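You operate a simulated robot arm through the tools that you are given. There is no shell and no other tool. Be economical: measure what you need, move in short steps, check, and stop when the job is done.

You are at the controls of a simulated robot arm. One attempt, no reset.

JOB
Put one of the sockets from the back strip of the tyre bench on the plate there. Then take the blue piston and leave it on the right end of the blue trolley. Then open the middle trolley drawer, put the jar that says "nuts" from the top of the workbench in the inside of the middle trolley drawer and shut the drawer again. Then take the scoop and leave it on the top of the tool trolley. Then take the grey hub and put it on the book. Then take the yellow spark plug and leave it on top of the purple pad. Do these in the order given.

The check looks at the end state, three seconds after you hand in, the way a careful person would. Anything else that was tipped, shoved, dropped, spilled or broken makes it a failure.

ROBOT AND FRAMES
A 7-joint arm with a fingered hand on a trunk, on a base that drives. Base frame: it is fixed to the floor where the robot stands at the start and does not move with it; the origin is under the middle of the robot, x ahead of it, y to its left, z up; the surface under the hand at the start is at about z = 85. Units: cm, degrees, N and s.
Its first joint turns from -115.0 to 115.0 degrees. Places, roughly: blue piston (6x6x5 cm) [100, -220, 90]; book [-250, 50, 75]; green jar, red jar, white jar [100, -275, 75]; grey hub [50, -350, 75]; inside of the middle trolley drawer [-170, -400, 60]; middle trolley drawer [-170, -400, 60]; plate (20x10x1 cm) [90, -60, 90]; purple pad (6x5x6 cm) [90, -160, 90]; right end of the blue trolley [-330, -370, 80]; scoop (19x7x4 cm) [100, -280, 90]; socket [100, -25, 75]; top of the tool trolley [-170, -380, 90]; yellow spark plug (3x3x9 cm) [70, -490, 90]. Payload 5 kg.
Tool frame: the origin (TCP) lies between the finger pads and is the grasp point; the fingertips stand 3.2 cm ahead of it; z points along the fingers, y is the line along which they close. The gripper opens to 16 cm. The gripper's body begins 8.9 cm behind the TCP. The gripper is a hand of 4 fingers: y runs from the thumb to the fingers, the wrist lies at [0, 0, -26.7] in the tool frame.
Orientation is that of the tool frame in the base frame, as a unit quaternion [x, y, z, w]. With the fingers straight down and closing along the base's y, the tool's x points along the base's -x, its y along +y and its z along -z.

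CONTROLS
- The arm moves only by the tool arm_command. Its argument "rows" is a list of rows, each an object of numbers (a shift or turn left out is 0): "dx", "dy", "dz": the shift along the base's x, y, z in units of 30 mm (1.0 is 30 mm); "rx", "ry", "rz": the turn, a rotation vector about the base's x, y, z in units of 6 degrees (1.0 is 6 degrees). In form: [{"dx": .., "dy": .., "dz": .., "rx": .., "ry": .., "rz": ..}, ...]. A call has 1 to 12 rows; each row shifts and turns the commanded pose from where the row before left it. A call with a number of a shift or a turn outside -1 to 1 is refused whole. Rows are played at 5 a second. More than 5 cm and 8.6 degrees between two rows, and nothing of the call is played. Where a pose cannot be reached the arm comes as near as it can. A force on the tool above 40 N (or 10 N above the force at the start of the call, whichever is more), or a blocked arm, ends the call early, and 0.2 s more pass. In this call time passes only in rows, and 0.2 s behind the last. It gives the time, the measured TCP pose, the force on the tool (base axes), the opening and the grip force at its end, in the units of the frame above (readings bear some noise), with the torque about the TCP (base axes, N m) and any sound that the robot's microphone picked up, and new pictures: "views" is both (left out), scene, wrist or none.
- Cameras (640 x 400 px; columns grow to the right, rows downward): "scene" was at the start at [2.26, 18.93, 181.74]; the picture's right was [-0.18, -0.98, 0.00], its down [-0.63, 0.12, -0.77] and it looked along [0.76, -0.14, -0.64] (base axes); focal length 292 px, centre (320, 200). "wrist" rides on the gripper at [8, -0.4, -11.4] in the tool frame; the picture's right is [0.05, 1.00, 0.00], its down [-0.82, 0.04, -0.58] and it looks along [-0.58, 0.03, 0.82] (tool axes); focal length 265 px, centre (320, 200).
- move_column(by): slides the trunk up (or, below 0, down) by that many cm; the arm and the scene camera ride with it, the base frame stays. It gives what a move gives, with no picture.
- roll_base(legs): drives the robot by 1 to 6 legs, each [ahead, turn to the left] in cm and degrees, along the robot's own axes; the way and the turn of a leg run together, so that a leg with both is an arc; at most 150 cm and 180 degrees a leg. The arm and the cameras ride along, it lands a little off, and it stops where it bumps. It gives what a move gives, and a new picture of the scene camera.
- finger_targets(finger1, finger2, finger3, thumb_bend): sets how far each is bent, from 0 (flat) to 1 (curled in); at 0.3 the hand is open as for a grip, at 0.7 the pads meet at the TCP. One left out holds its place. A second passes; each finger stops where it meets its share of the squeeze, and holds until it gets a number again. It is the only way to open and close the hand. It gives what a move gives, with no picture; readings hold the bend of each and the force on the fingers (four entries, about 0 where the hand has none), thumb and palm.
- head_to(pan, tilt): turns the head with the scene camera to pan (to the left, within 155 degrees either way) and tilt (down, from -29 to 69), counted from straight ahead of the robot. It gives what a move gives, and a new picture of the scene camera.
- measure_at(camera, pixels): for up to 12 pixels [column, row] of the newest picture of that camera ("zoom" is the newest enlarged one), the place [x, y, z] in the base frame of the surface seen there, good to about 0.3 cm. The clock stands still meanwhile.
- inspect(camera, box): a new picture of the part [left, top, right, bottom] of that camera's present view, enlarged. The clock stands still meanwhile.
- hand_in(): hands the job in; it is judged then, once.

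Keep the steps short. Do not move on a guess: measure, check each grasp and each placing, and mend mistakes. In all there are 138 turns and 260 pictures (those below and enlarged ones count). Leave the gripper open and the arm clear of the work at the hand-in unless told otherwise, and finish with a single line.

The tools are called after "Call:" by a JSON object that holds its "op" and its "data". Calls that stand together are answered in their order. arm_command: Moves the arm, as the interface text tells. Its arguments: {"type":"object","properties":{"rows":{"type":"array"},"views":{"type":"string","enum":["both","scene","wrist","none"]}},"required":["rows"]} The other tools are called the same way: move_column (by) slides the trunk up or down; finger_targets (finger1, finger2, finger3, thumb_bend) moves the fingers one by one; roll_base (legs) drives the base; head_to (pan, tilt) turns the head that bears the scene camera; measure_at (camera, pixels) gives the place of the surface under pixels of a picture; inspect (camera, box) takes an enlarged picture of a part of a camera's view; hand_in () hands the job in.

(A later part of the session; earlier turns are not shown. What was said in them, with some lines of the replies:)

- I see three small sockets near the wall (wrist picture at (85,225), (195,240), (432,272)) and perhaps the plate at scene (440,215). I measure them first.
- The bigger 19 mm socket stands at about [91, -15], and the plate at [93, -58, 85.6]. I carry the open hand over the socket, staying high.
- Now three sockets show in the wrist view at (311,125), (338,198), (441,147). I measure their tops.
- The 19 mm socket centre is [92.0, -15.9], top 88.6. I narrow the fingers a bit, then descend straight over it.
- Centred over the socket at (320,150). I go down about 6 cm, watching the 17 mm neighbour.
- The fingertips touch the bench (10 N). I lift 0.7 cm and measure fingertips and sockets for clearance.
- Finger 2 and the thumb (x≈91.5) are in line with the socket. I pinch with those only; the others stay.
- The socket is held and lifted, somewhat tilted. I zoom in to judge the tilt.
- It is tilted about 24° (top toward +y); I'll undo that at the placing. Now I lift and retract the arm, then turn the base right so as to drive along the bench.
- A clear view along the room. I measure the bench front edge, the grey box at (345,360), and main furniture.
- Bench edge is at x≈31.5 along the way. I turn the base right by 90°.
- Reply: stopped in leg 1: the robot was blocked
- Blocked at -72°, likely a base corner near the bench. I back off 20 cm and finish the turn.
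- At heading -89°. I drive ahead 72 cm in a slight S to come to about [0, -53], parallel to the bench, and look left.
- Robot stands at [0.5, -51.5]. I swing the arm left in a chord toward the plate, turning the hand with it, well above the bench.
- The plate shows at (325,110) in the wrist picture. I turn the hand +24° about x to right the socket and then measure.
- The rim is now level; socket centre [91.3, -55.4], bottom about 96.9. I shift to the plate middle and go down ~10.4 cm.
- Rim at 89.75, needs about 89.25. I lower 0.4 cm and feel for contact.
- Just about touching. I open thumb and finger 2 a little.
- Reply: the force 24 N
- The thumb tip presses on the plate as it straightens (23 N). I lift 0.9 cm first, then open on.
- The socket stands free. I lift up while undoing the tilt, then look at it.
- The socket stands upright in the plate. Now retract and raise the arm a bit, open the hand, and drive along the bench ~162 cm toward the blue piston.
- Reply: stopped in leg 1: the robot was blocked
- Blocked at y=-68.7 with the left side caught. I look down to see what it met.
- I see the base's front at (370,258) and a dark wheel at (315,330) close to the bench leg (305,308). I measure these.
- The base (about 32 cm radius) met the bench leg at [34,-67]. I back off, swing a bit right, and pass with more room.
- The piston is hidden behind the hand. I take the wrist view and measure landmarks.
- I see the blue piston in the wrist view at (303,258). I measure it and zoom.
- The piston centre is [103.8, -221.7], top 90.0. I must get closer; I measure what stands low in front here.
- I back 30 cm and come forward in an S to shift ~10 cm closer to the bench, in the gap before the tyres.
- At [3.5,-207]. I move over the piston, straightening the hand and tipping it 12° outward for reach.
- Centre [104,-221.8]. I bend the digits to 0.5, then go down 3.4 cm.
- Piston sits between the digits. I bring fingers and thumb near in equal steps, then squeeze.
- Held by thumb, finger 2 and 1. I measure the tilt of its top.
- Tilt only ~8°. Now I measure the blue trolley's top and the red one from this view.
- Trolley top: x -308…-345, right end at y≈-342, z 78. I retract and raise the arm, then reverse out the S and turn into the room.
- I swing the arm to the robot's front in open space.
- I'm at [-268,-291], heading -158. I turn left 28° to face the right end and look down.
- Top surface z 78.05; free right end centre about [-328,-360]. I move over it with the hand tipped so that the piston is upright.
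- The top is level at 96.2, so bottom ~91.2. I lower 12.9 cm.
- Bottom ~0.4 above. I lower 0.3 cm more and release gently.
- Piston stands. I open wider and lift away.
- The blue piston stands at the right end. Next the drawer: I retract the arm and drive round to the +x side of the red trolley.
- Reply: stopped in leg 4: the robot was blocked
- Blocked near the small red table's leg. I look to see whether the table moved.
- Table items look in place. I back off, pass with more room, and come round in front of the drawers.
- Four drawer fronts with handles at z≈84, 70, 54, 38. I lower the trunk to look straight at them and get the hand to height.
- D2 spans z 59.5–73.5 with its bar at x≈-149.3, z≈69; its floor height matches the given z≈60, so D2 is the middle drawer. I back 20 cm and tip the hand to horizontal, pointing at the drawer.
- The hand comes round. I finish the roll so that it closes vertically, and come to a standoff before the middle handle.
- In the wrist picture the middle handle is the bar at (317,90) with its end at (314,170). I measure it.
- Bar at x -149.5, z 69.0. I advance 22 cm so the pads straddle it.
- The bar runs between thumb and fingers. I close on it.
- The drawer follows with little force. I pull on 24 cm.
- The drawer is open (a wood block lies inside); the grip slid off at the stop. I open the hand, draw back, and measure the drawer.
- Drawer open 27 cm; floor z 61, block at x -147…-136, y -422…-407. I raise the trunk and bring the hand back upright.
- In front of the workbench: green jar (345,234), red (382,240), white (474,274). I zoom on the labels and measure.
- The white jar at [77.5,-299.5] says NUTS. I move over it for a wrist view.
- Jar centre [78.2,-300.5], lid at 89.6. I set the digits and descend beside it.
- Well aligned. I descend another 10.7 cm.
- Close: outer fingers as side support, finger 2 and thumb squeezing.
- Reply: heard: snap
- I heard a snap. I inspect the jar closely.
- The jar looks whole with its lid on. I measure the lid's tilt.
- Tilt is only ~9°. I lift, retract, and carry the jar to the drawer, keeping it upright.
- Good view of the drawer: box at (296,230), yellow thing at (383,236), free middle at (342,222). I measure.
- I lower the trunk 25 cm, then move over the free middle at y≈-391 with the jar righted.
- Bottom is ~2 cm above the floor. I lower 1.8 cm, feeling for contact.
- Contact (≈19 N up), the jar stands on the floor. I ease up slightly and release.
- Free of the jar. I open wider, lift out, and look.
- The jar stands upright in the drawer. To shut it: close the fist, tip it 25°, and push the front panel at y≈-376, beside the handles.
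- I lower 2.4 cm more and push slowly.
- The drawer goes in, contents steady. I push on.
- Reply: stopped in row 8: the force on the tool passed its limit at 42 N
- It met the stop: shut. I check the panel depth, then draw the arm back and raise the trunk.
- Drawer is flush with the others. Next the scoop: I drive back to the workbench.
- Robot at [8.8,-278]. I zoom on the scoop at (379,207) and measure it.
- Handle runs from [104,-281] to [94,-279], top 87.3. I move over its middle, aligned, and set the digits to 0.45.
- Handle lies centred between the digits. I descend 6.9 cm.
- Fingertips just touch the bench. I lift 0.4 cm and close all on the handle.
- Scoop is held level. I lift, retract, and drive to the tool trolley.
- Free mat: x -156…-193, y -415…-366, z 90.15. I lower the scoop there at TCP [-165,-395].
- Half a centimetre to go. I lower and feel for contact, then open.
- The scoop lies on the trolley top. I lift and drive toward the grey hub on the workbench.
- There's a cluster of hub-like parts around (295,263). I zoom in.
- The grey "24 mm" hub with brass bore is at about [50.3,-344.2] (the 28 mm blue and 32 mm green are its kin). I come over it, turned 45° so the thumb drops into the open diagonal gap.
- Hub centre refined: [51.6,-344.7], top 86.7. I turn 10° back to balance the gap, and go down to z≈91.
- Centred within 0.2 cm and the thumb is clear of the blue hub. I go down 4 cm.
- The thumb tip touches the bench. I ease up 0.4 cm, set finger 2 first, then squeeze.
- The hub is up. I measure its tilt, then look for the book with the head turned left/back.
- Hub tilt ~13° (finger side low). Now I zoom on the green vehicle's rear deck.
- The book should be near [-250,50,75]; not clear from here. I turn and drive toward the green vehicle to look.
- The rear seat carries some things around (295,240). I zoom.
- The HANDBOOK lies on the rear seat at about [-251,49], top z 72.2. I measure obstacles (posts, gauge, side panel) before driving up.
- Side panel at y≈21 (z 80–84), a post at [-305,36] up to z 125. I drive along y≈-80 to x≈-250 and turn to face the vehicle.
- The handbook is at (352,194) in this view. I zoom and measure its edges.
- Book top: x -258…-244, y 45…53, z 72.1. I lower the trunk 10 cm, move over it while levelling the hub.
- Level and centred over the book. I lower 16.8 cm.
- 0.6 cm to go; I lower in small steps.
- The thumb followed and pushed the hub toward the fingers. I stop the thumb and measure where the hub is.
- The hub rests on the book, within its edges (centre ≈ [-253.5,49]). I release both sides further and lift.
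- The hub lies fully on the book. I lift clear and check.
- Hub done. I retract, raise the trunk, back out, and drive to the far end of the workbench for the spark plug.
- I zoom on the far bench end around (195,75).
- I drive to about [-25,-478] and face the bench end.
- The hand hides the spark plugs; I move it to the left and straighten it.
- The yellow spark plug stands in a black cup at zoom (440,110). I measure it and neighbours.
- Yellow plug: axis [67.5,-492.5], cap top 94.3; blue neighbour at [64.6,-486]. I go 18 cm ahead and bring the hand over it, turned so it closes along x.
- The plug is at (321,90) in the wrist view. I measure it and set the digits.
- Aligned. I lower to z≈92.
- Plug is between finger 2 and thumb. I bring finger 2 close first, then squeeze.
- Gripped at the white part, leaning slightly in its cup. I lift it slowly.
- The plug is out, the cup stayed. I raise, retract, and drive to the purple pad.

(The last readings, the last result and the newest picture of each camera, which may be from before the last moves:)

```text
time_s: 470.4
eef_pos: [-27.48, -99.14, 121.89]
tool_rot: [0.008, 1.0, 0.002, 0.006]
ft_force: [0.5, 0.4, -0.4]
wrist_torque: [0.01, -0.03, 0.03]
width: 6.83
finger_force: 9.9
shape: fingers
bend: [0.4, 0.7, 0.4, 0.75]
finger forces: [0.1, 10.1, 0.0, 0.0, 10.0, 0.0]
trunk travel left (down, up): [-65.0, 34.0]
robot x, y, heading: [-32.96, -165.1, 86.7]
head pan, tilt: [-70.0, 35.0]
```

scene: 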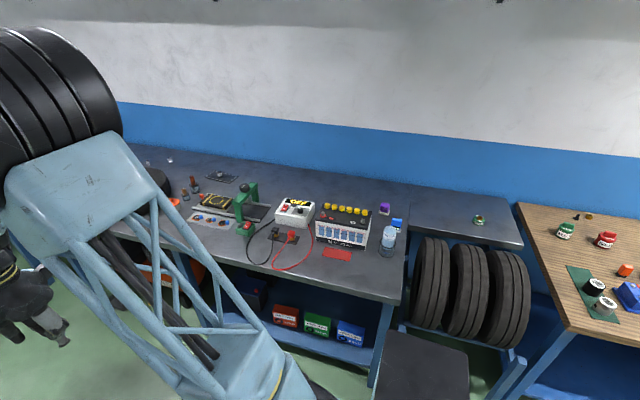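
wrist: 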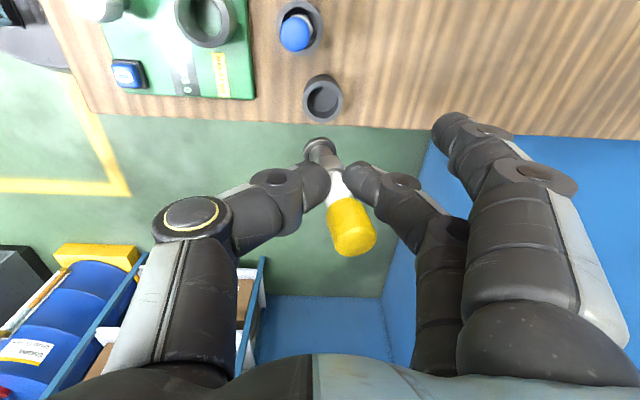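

I turn right to face the bench and go forward 27 cm.

Call:
{"op": "roll_base", "data": {"legs": [[0, -86], [27, 0]]}}

Call:
{"op": "head_to", "data": {"pan": 0, "tilt": 42}}

Call:
{"op": "inspect", "data": {"camera": "scene", "box": [220, 180, 420, 305]}}

```text
time_s: 476.2
eef_pos: [60.15, -168.52, 121.77]
tool_rot: [0.7, 0.714, -0.003, 0.006]
ft_force: [0.3, 1.2, -0.4]
wrist_torque: [0.01, 0.06, -0.02]
width: 6.77
finger_force: 9.5
shape: fingers
bend: [0.4, 0.7, 0.4, 0.75]
finger forces: [0.0, 9.7, 0.0, 0.0, 9.6, 0.0]
trunk travel left (down, up): [-65.0, 34.0]
robot x, y, heading: [-5.96, -165.5, -1.3]
head pan, tilt: [-70.0, 35.0]
```

scene: 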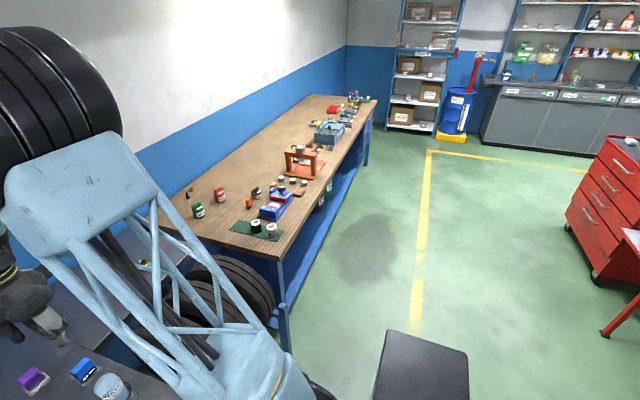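

```text
time_s: 477.6
eef_pos: [60.05, -168.41, 121.86]
tool_rot: [0.7, 0.714, -0.003, 0.005]
ft_force: [-0.1, -0.9, -0.4]
wrist_torque: [0.0, -0.01, -0.01]
width: 6.79
finger_force: 9.5
shape: fingers
bend: [0.4, 0.7, 0.4, 0.75]
finger forces: [0.1, 9.8, 0.0, 0.1, 9.6, 0.0]
trunk travel left (down, up): [-65.0, 34.0]
robot x, y, heading: [-5.87, -165.17, -1.2]
head pan, tilt: [0.0, 42.0]
```

scene: 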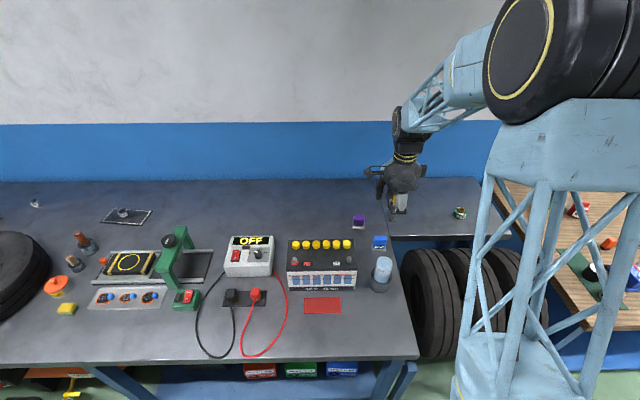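

```text
3.20 times, centred on (320, 242) of scene
```

zoom: 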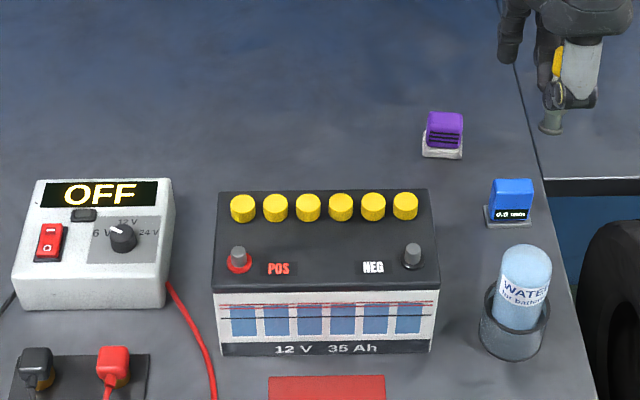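

Call:
{"op": "inspect", "data": {"camera": "scene", "box": [335, 200, 395, 260]}}

Call:
{"op": "measure_at", "data": {"camera": "zoom", "pixels": [[190, 100], [225, 85], [275, 90], [220, 120], [280, 125], [248, 105], [225, 150], [215, 200], [285, 205], [180, 220], [445, 240], [460, 260]]}}

```text
6.67 times, centred on (365, 230) of scene
```

zoom: 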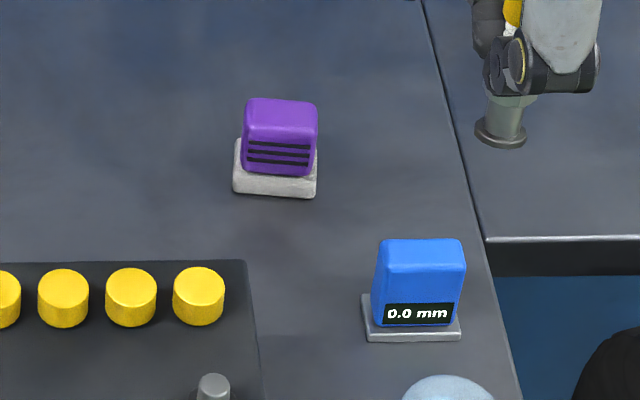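

```text
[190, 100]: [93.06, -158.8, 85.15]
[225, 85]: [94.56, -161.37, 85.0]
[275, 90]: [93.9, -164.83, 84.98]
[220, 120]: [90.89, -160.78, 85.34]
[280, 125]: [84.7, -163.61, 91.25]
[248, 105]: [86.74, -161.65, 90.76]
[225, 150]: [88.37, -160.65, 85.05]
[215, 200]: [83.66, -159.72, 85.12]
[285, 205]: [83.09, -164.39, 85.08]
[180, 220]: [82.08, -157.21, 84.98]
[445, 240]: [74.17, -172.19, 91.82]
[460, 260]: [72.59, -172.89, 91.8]
```

I bring the plug above the pad and look with the wrist camera.

Call:
{"op": "arm_command", "data": {"rows": [{"dx": 0.94, "dy": 0.15}, {"dx": 0.94, "dy": 0.15}, {"dx": 0.94, "dy": 0.15}, {"dx": 0.94, "dy": 0.15}, {"dx": 0.94, "dy": 0.15}, {"dx": 0.94, "dy": 0.15}, {"dx": 0.94, "dy": 0.15}, {"dx": 0.94, "dy": 0.15}, {"dx": 0.94, "dy": 0.15}, {"dz": -0.8}, {"dz": -0.8}], "views": "both"}}

Call:
{"op": "inspect", "data": {"camera": "wrist", "box": [240, 60, 440, 260]}}

```text
time_s: 480.1
eef_pos: [85.47, -164.49, 116.88]
tool_rot: [0.701, 0.713, -0.003, 0.005]
ft_force: [-0.3, -0.4, -0.4]
wrist_torque: [0.01, 0.02, -0.01]
width: 6.7
finger_force: 9.0
shape: fingers
bend: [0.4, 0.7, 0.4, 0.76]
finger forces: [0.0, 9.3, 0.0, 0.0, 9.4, 0.0]
trunk travel left (down, up): [-65.0, 34.0]
robot x, y, heading: [-5.48, -165.53, -1.1]
head pan, tilt: [0.0, 42.0]
```

scene: 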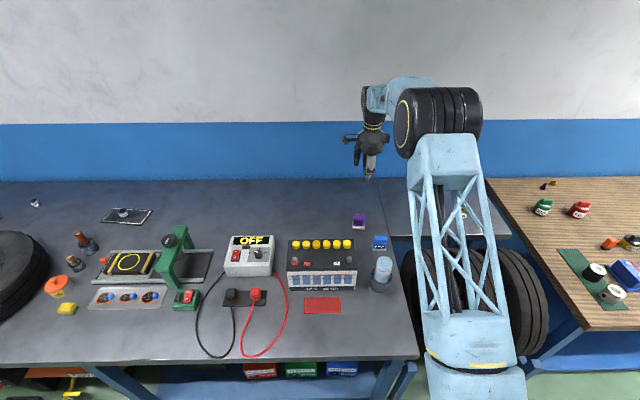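
wrist: 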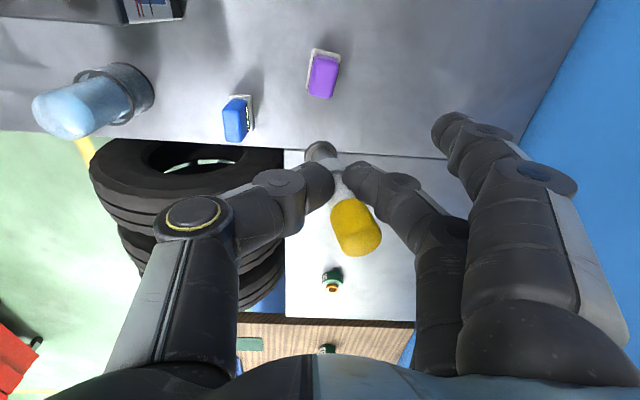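

```text
2.00 times, centred on (340, 160) of wrist
```

zoom: 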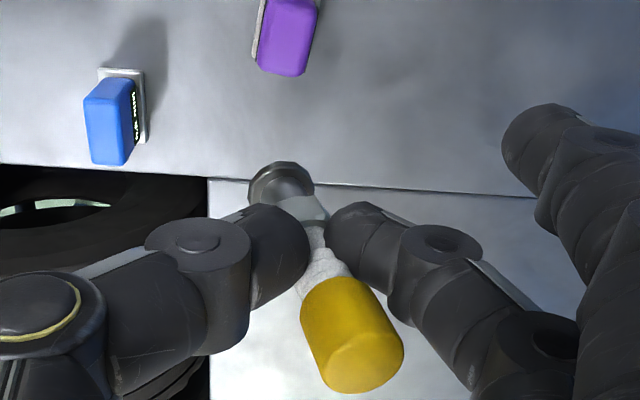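

Call:
{"op": "measure_at", "data": {"camera": "zoom", "pixels": [[262, 175], [280, 172], [300, 175], [318, 240], [320, 265], [340, 300], [352, 320], [350, 365], [325, 380], [390, 350], [290, 60], [270, 40]]}}

Call:
{"op": "measure_at", "data": {"camera": "wrist", "pixels": [[315, 62], [336, 66], [331, 95], [311, 90], [323, 78], [310, 55], [340, 55]]}}

```text
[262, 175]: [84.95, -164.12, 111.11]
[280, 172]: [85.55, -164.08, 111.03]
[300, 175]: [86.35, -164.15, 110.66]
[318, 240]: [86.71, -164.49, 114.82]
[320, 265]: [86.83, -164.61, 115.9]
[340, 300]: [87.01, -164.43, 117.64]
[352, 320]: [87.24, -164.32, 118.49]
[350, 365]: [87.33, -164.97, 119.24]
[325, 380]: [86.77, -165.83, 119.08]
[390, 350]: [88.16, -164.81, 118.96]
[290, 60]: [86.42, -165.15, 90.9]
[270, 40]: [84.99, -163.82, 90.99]
```

```text
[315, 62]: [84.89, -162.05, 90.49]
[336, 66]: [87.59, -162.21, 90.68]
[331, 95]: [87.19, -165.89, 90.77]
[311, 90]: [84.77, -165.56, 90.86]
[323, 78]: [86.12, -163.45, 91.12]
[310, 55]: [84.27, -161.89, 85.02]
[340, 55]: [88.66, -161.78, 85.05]
```

The plug leans ~12.6° in x. Pad top: centre [86.1,-163.9], z 91.0, about 2.7×3.8. I turn the hand to right the plug and descend partway.

Call:
{"op": "arm_command", "data": {"rows": [{"ry": -0.7, "dx": -0.1, "dy": 0.15}, {"ry": -0.7, "dx": -0.1, "dy": 0.15}, {"ry": -0.7, "dx": -0.1, "dy": 0.15}, {"dz": -0.8}, {"dz": -0.8}, {"dz": -0.8}, {"dz": -0.8}, {"dz": -0.8}], "views": "both"}}

Call:
{"op": "inspect", "data": {"camera": "wrist", "box": [240, 60, 440, 260]}}

```text
time_s: 481.9
eef_pos: [84.71, -163.16, 104.96]
tool_rot: [0.697, 0.709, 0.073, 0.084]
ft_force: [0.4, 0.0, -0.7]
wrist_torque: [-0.01, 0.01, 0.02]
width: 6.68
finger_force: 8.9
shape: fingers
bend: [0.4, 0.7, 0.4, 0.76]
finger forces: [0.0, 9.2, 0.0, 0.1, 9.1, 0.0]
trunk travel left (down, up): [-65.0, 34.0]
robot x, y, heading: [-5.71, -165.13, -1.2]
head pan, tilt: [0.0, 42.0]
```

scene: 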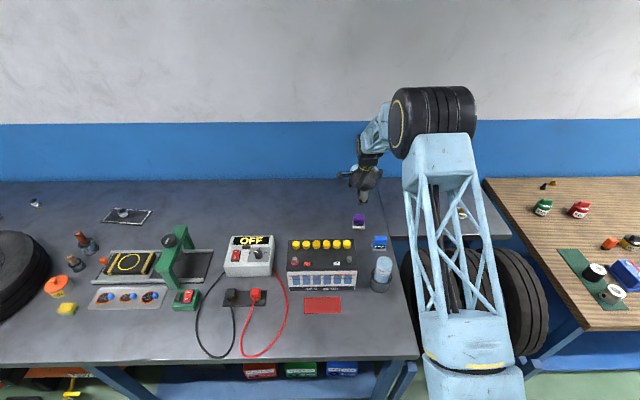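
wrist: 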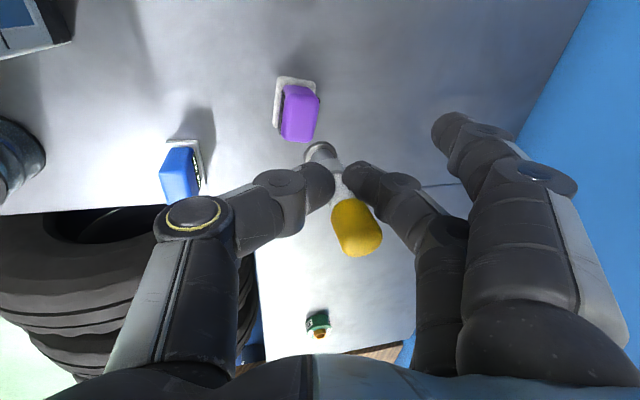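

```text
2.00 times, centred on (340, 160) of wrist
```

zoom: 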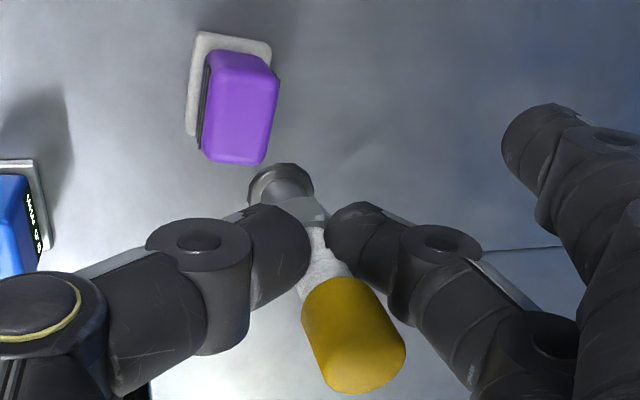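

Call:
{"op": "measure_at", "data": {"camera": "zoom", "pixels": [[255, 180], [280, 165], [280, 175], [312, 178], [318, 245], [340, 300], [350, 365], [325, 380], [395, 350], [355, 340]]}}

Call:
{"op": "measure_at", "data": {"camera": "zoom", "pixels": [[215, 60], [268, 72], [258, 155], [210, 150], [240, 105], [212, 105], [270, 110]]}}

Call:
{"op": "inspect", "data": {"camera": "scene", "box": [330, 150, 420, 250]}}

```text
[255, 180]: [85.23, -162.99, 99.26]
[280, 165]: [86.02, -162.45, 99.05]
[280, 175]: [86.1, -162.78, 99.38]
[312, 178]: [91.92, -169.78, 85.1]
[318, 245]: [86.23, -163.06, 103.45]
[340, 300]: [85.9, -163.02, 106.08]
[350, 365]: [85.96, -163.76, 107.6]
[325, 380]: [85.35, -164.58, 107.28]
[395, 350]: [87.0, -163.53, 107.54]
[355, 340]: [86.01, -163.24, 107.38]
```

```text
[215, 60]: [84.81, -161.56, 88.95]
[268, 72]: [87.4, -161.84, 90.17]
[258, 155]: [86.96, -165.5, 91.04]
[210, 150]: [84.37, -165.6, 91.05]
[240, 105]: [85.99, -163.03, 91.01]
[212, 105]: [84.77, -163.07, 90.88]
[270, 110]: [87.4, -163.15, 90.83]
```

```text
4.00 times, centred on (375, 200) of scene
```

zoom: 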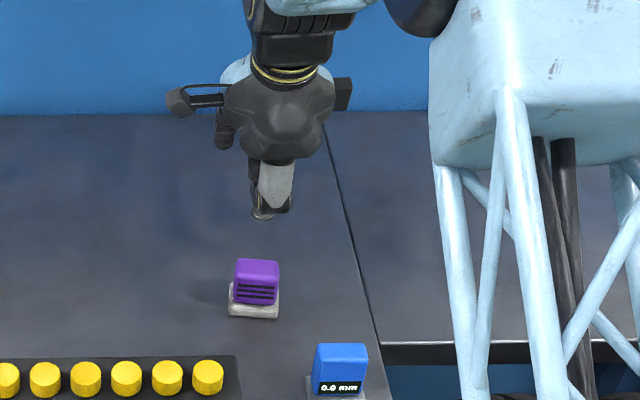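

Base at ~[86.05,-163.5], nearly upright (≈4° in y). I correct that, keep it centred over the pad, and lower 6.3 cm.

Call:
{"op": "arm_command", "data": {"rows": [{"rx": -0.5, "dy": 0.06}, {"dz": -0.7}, {"dz": -0.6}, {"dz": -0.5}, {"dz": -0.3}], "views": "wrist"}}

Call:
{"op": "inspect", "data": {"camera": "wrist", "box": [260, 90, 420, 250]}}

```text
time_s: 483.1
eef_pos: [84.7, -162.84, 98.75]
tool_rot: [0.694, 0.711, 0.056, 0.102]
ft_force: [-0.2, -0.6, -0.8]
wrist_torque: [0.0, 0.05, 0.03]
width: 6.65
finger_force: 9.2
shape: fingers
bend: [0.4, 0.7, 0.4, 0.76]
finger forces: [0.0, 9.2, 0.0, 0.1, 9.0, 0.0]
trunk travel left (down, up): [-65.0, 34.0]
robot x, y, heading: [-5.78, -165.48, -1.1]
head pan, tilt: [0.0, 42.0]
```

wrist: 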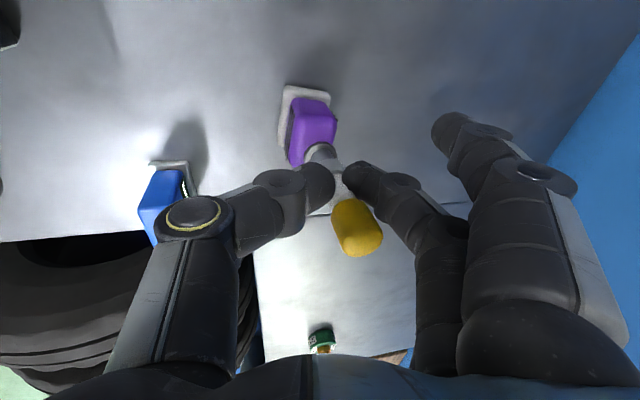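

```text
2.50 times, centred on (340, 170) of wrist
```

zoom: 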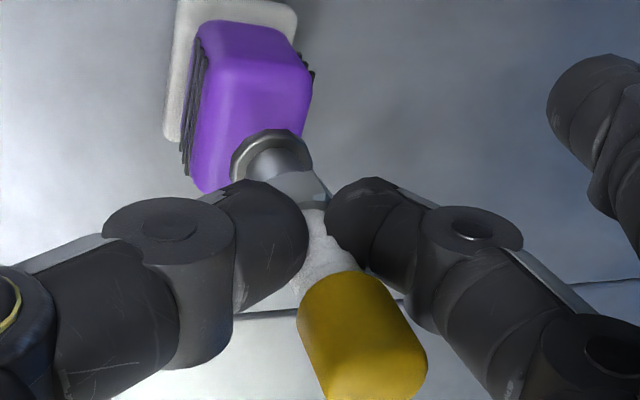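

Call:
{"op": "measure_at", "data": {"camera": "zoom", "pixels": [[232, 165], [270, 132], [272, 145], [310, 155], [315, 210], [345, 300], [375, 360], [345, 385], [415, 350], [250, 60], [215, 110], [300, 95]]}}

Call:
{"op": "inspect", "data": {"camera": "scene", "box": [335, 175, 395, 245]}}

```text
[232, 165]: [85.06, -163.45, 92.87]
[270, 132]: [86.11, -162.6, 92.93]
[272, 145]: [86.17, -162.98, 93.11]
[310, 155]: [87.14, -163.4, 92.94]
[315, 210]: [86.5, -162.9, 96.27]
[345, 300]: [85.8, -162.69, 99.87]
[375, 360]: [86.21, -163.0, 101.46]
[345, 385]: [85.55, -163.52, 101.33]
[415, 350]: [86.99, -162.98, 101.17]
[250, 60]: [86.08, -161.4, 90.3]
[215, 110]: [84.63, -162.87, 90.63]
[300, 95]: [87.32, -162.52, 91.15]
```

```text
5.71 times, centred on (365, 210) of scene
5 turns are left
```

zoom: 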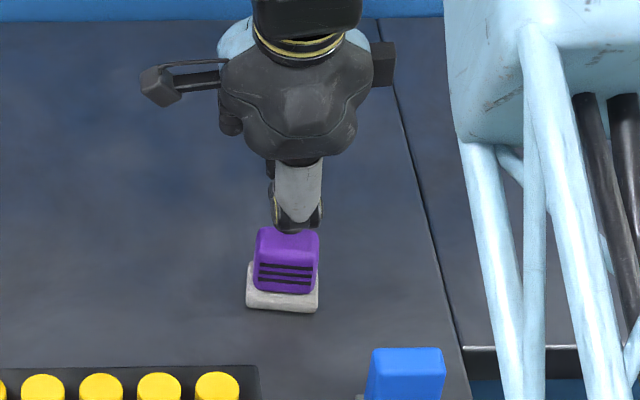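

Five turns remain. Base is centred at [86.1,-163.6], about 1.35 cm above the pad. I lower 1.3 cm, release evenly, and lift slowly.

Call:
{"op": "arm_command", "data": {"rows": [{"dz": -0.15}, {"dz": -0.15}, {"dz": -0.08}, {"dz": -0.05}], "views": "none"}}

Call:
{"op": "inspect", "data": {"camera": "wrist", "box": [260, 90, 420, 250]}}

Call:
{"op": "measure_at", "data": {"camera": "zoom", "pixels": [[232, 165], [270, 132], [272, 145], [375, 360], [345, 385], [415, 350], [215, 110], [300, 95]]}}

```text
time_s: 484.1
eef_pos: [84.66, -162.88, 97.42]
tool_rot: [0.694, 0.71, 0.056, 0.103]
ft_force: [0.4, 0.2, 0.0]
wrist_torque: [-0.04, 0.02, -0.01]
width: 6.67
finger_force: 9.6
shape: fingers
bend: [0.4, 0.7, 0.4, 0.76]
finger forces: [0.1, 9.1, 0.1, 0.1, 9.2, 0.0]
trunk travel left (down, up): [-65.0, 34.0]
robot x, y, heading: [-5.9, -165.45, -1.0]
head pan, tilt: [0.0, 42.0]
```

```text
2.50 times, centred on (340, 170) of wrist
```

zoom: 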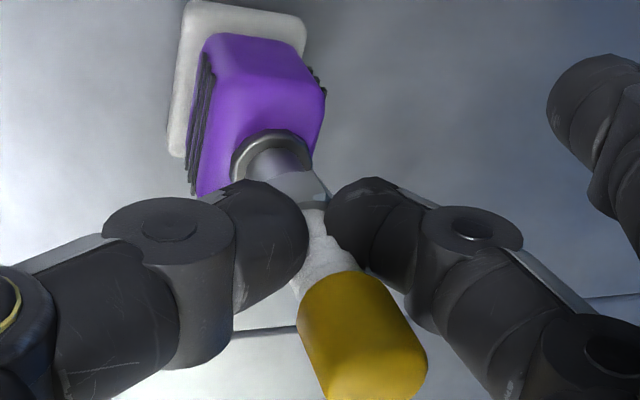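

```text
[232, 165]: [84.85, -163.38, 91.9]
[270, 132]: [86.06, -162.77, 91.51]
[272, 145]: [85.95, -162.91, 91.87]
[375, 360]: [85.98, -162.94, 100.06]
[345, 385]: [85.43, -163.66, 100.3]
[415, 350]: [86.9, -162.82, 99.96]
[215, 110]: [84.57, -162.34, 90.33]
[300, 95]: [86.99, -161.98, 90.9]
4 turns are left
```

No contact yet, gap ~0.2–0.3 cm. I lower a touch, open finger and thumb together, then lift off.

Call:
{"op": "arm_command", "data": {"rows": [{"dz": -0.05}, {"dz": -0.03}], "views": "none"}}

Call:
{"op": "finger_targets", "data": {"finger2": 0.6, "thumb_bend": 0.64}}

Call:
{"op": "finger_targets", "data": {"finger2": 0.45, "thumb_bend": 0.5}}

Call:
{"op": "inspect", "data": {"camera": "wrist", "box": [220, 70, 460, 270]}}

```text
time_s: 484.6
eef_pos: [84.61, -162.94, 97.22]
tool_rot: [0.694, 0.71, 0.055, 0.102]
ft_force: [0.1, 0.4, -0.5]
wrist_torque: [0.02, 0.02, -0.01]
width: 6.66
finger_force: 9.1
shape: fingers
bend: [0.4, 0.7, 0.4, 0.76]
finger forces: [0.1, 9.0, 0.0, 0.0, 9.1, 0.1]
trunk travel left (down, up): [-65.0, 34.0]
robot x, y, heading: [-5.61, -165.29, -1.1]
head pan, tilt: [0.0, 42.0]
```

```text
time_s: 485.6
eef_pos: [84.69, -162.95, 97.25]
tool_rot: [0.695, 0.71, 0.055, 0.102]
ft_force: [-0.5, 0.6, 0.5]
wrist_torque: [-0.01, 0.01, 0.0]
width: 8.4
finger_force: 0.0
shape: fingers
bend: [0.4, 0.6, 0.4, 0.64]
finger forces: [0.0, 0.0, 0.1, 0.0, 0.0, 0.0]
trunk travel left (down, up): [-65.0, 34.0]
robot x, y, heading: [-5.79, -165.47, -0.9]
head pan, tilt: [0.0, 42.0]
```

```text
time_s: 486.6
eef_pos: [84.6, -162.98, 97.34]
tool_rot: [0.694, 0.71, 0.056, 0.102]
ft_force: [0.0, -0.5, 0.2]
wrist_torque: [0.0, 0.0, 0.01]
width: 11.11
finger_force: 0.0
shape: fingers
bend: [0.4, 0.45, 0.4, 0.5]
finger forces: [0.0, 0.0, 0.0, 0.0, 0.0, 0.0]
trunk travel left (down, up): [-65.0, 34.0]
robot x, y, heading: [-5.81, -165.49, -1.0]
head pan, tilt: [0.0, 42.0]
```

```text
2.00 times, centred on (340, 170) of wrist
3 turns are left
```

zoom: 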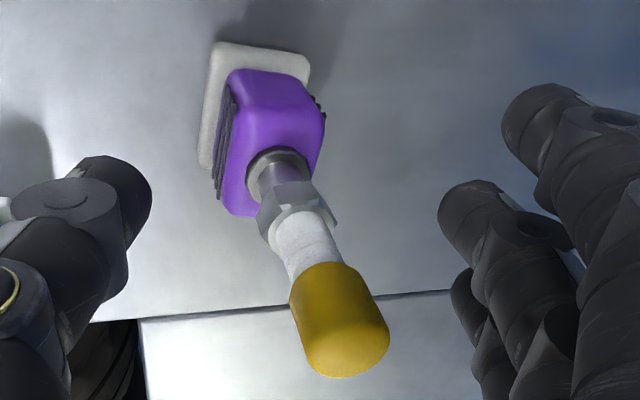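

The plug stands by itself on the purple pad, digits well clear. I lift straight up, open, and take a last look.

Call:
{"op": "arm_command", "data": {"rows": [{"dz": 0.5}, {"dz": 0.8}, {"dz": 1}, {"dz": 1}, {"dz": 1}, {"dz": 1}, {"dz": 1}, {"dz": 1}, {"dz": 1}, {"dx": -1}, {"dx": -1}, {"dx": -1}], "views": "both"}}

Call:
{"op": "finger_targets", "data": {"finger1": 0.3, "finger2": 0.3, "finger3": 0.3, "thumb_bend": 0.3}}

```text
time_s: 489.2
eef_pos: [75.41, -162.95, 122.13]
tool_rot: [0.694, 0.71, 0.056, 0.103]
ft_force: [-0.2, 0.2, 0.6]
wrist_torque: [-0.01, -0.01, 0.01]
width: 11.1
finger_force: 0.0
shape: fingers
bend: [0.4, 0.45, 0.4, 0.5]
finger forces: [0.0, 0.0, 0.0, 0.1, 0.1, 0.1]
trunk travel left (down, up): [-65.0, 34.0]
robot x, y, heading: [-5.55, -165.55, -1.3]
head pan, tilt: [0.0, 42.0]
```

scene: 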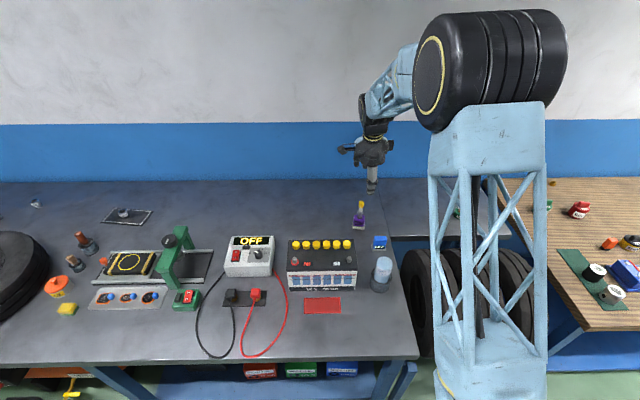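
wrist: 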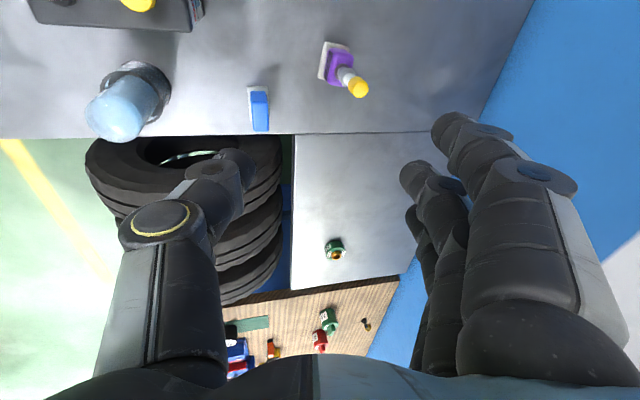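

```text
time_s: 490.2
eef_pos: [75.59, -162.95, 122.02]
tool_rot: [0.695, 0.71, 0.056, 0.102]
ft_force: [-0.2, 0.0, -0.3]
wrist_torque: [0.03, -0.01, -0.01]
width: 17.01
finger_force: 0.2
shape: fingers
bend: [0.3, 0.3, 0.3, 0.3]
finger forces: [0.0, 0.0, 0.0, 0.0, 0.0, 0.1]
trunk travel left (down, up): [-65.0, 34.0]
robot x, y, heading: [-6.19, -165.28, -1.2]
head pan, tilt: [0.0, 42.0]
2 turns are left
```

The plug stands upright on the pad, the hand is open and the arm is clear. I hand in.

Call:
{"op": "hand_in", "data": {}}

```text
The job is handed in.
```

All six tasks were done in the order given and the job is handed in; there was an unexplained snap when I gripped the nuts jar, though it looked whole, and the base bumped a bench leg and the small red table with no visible damage.
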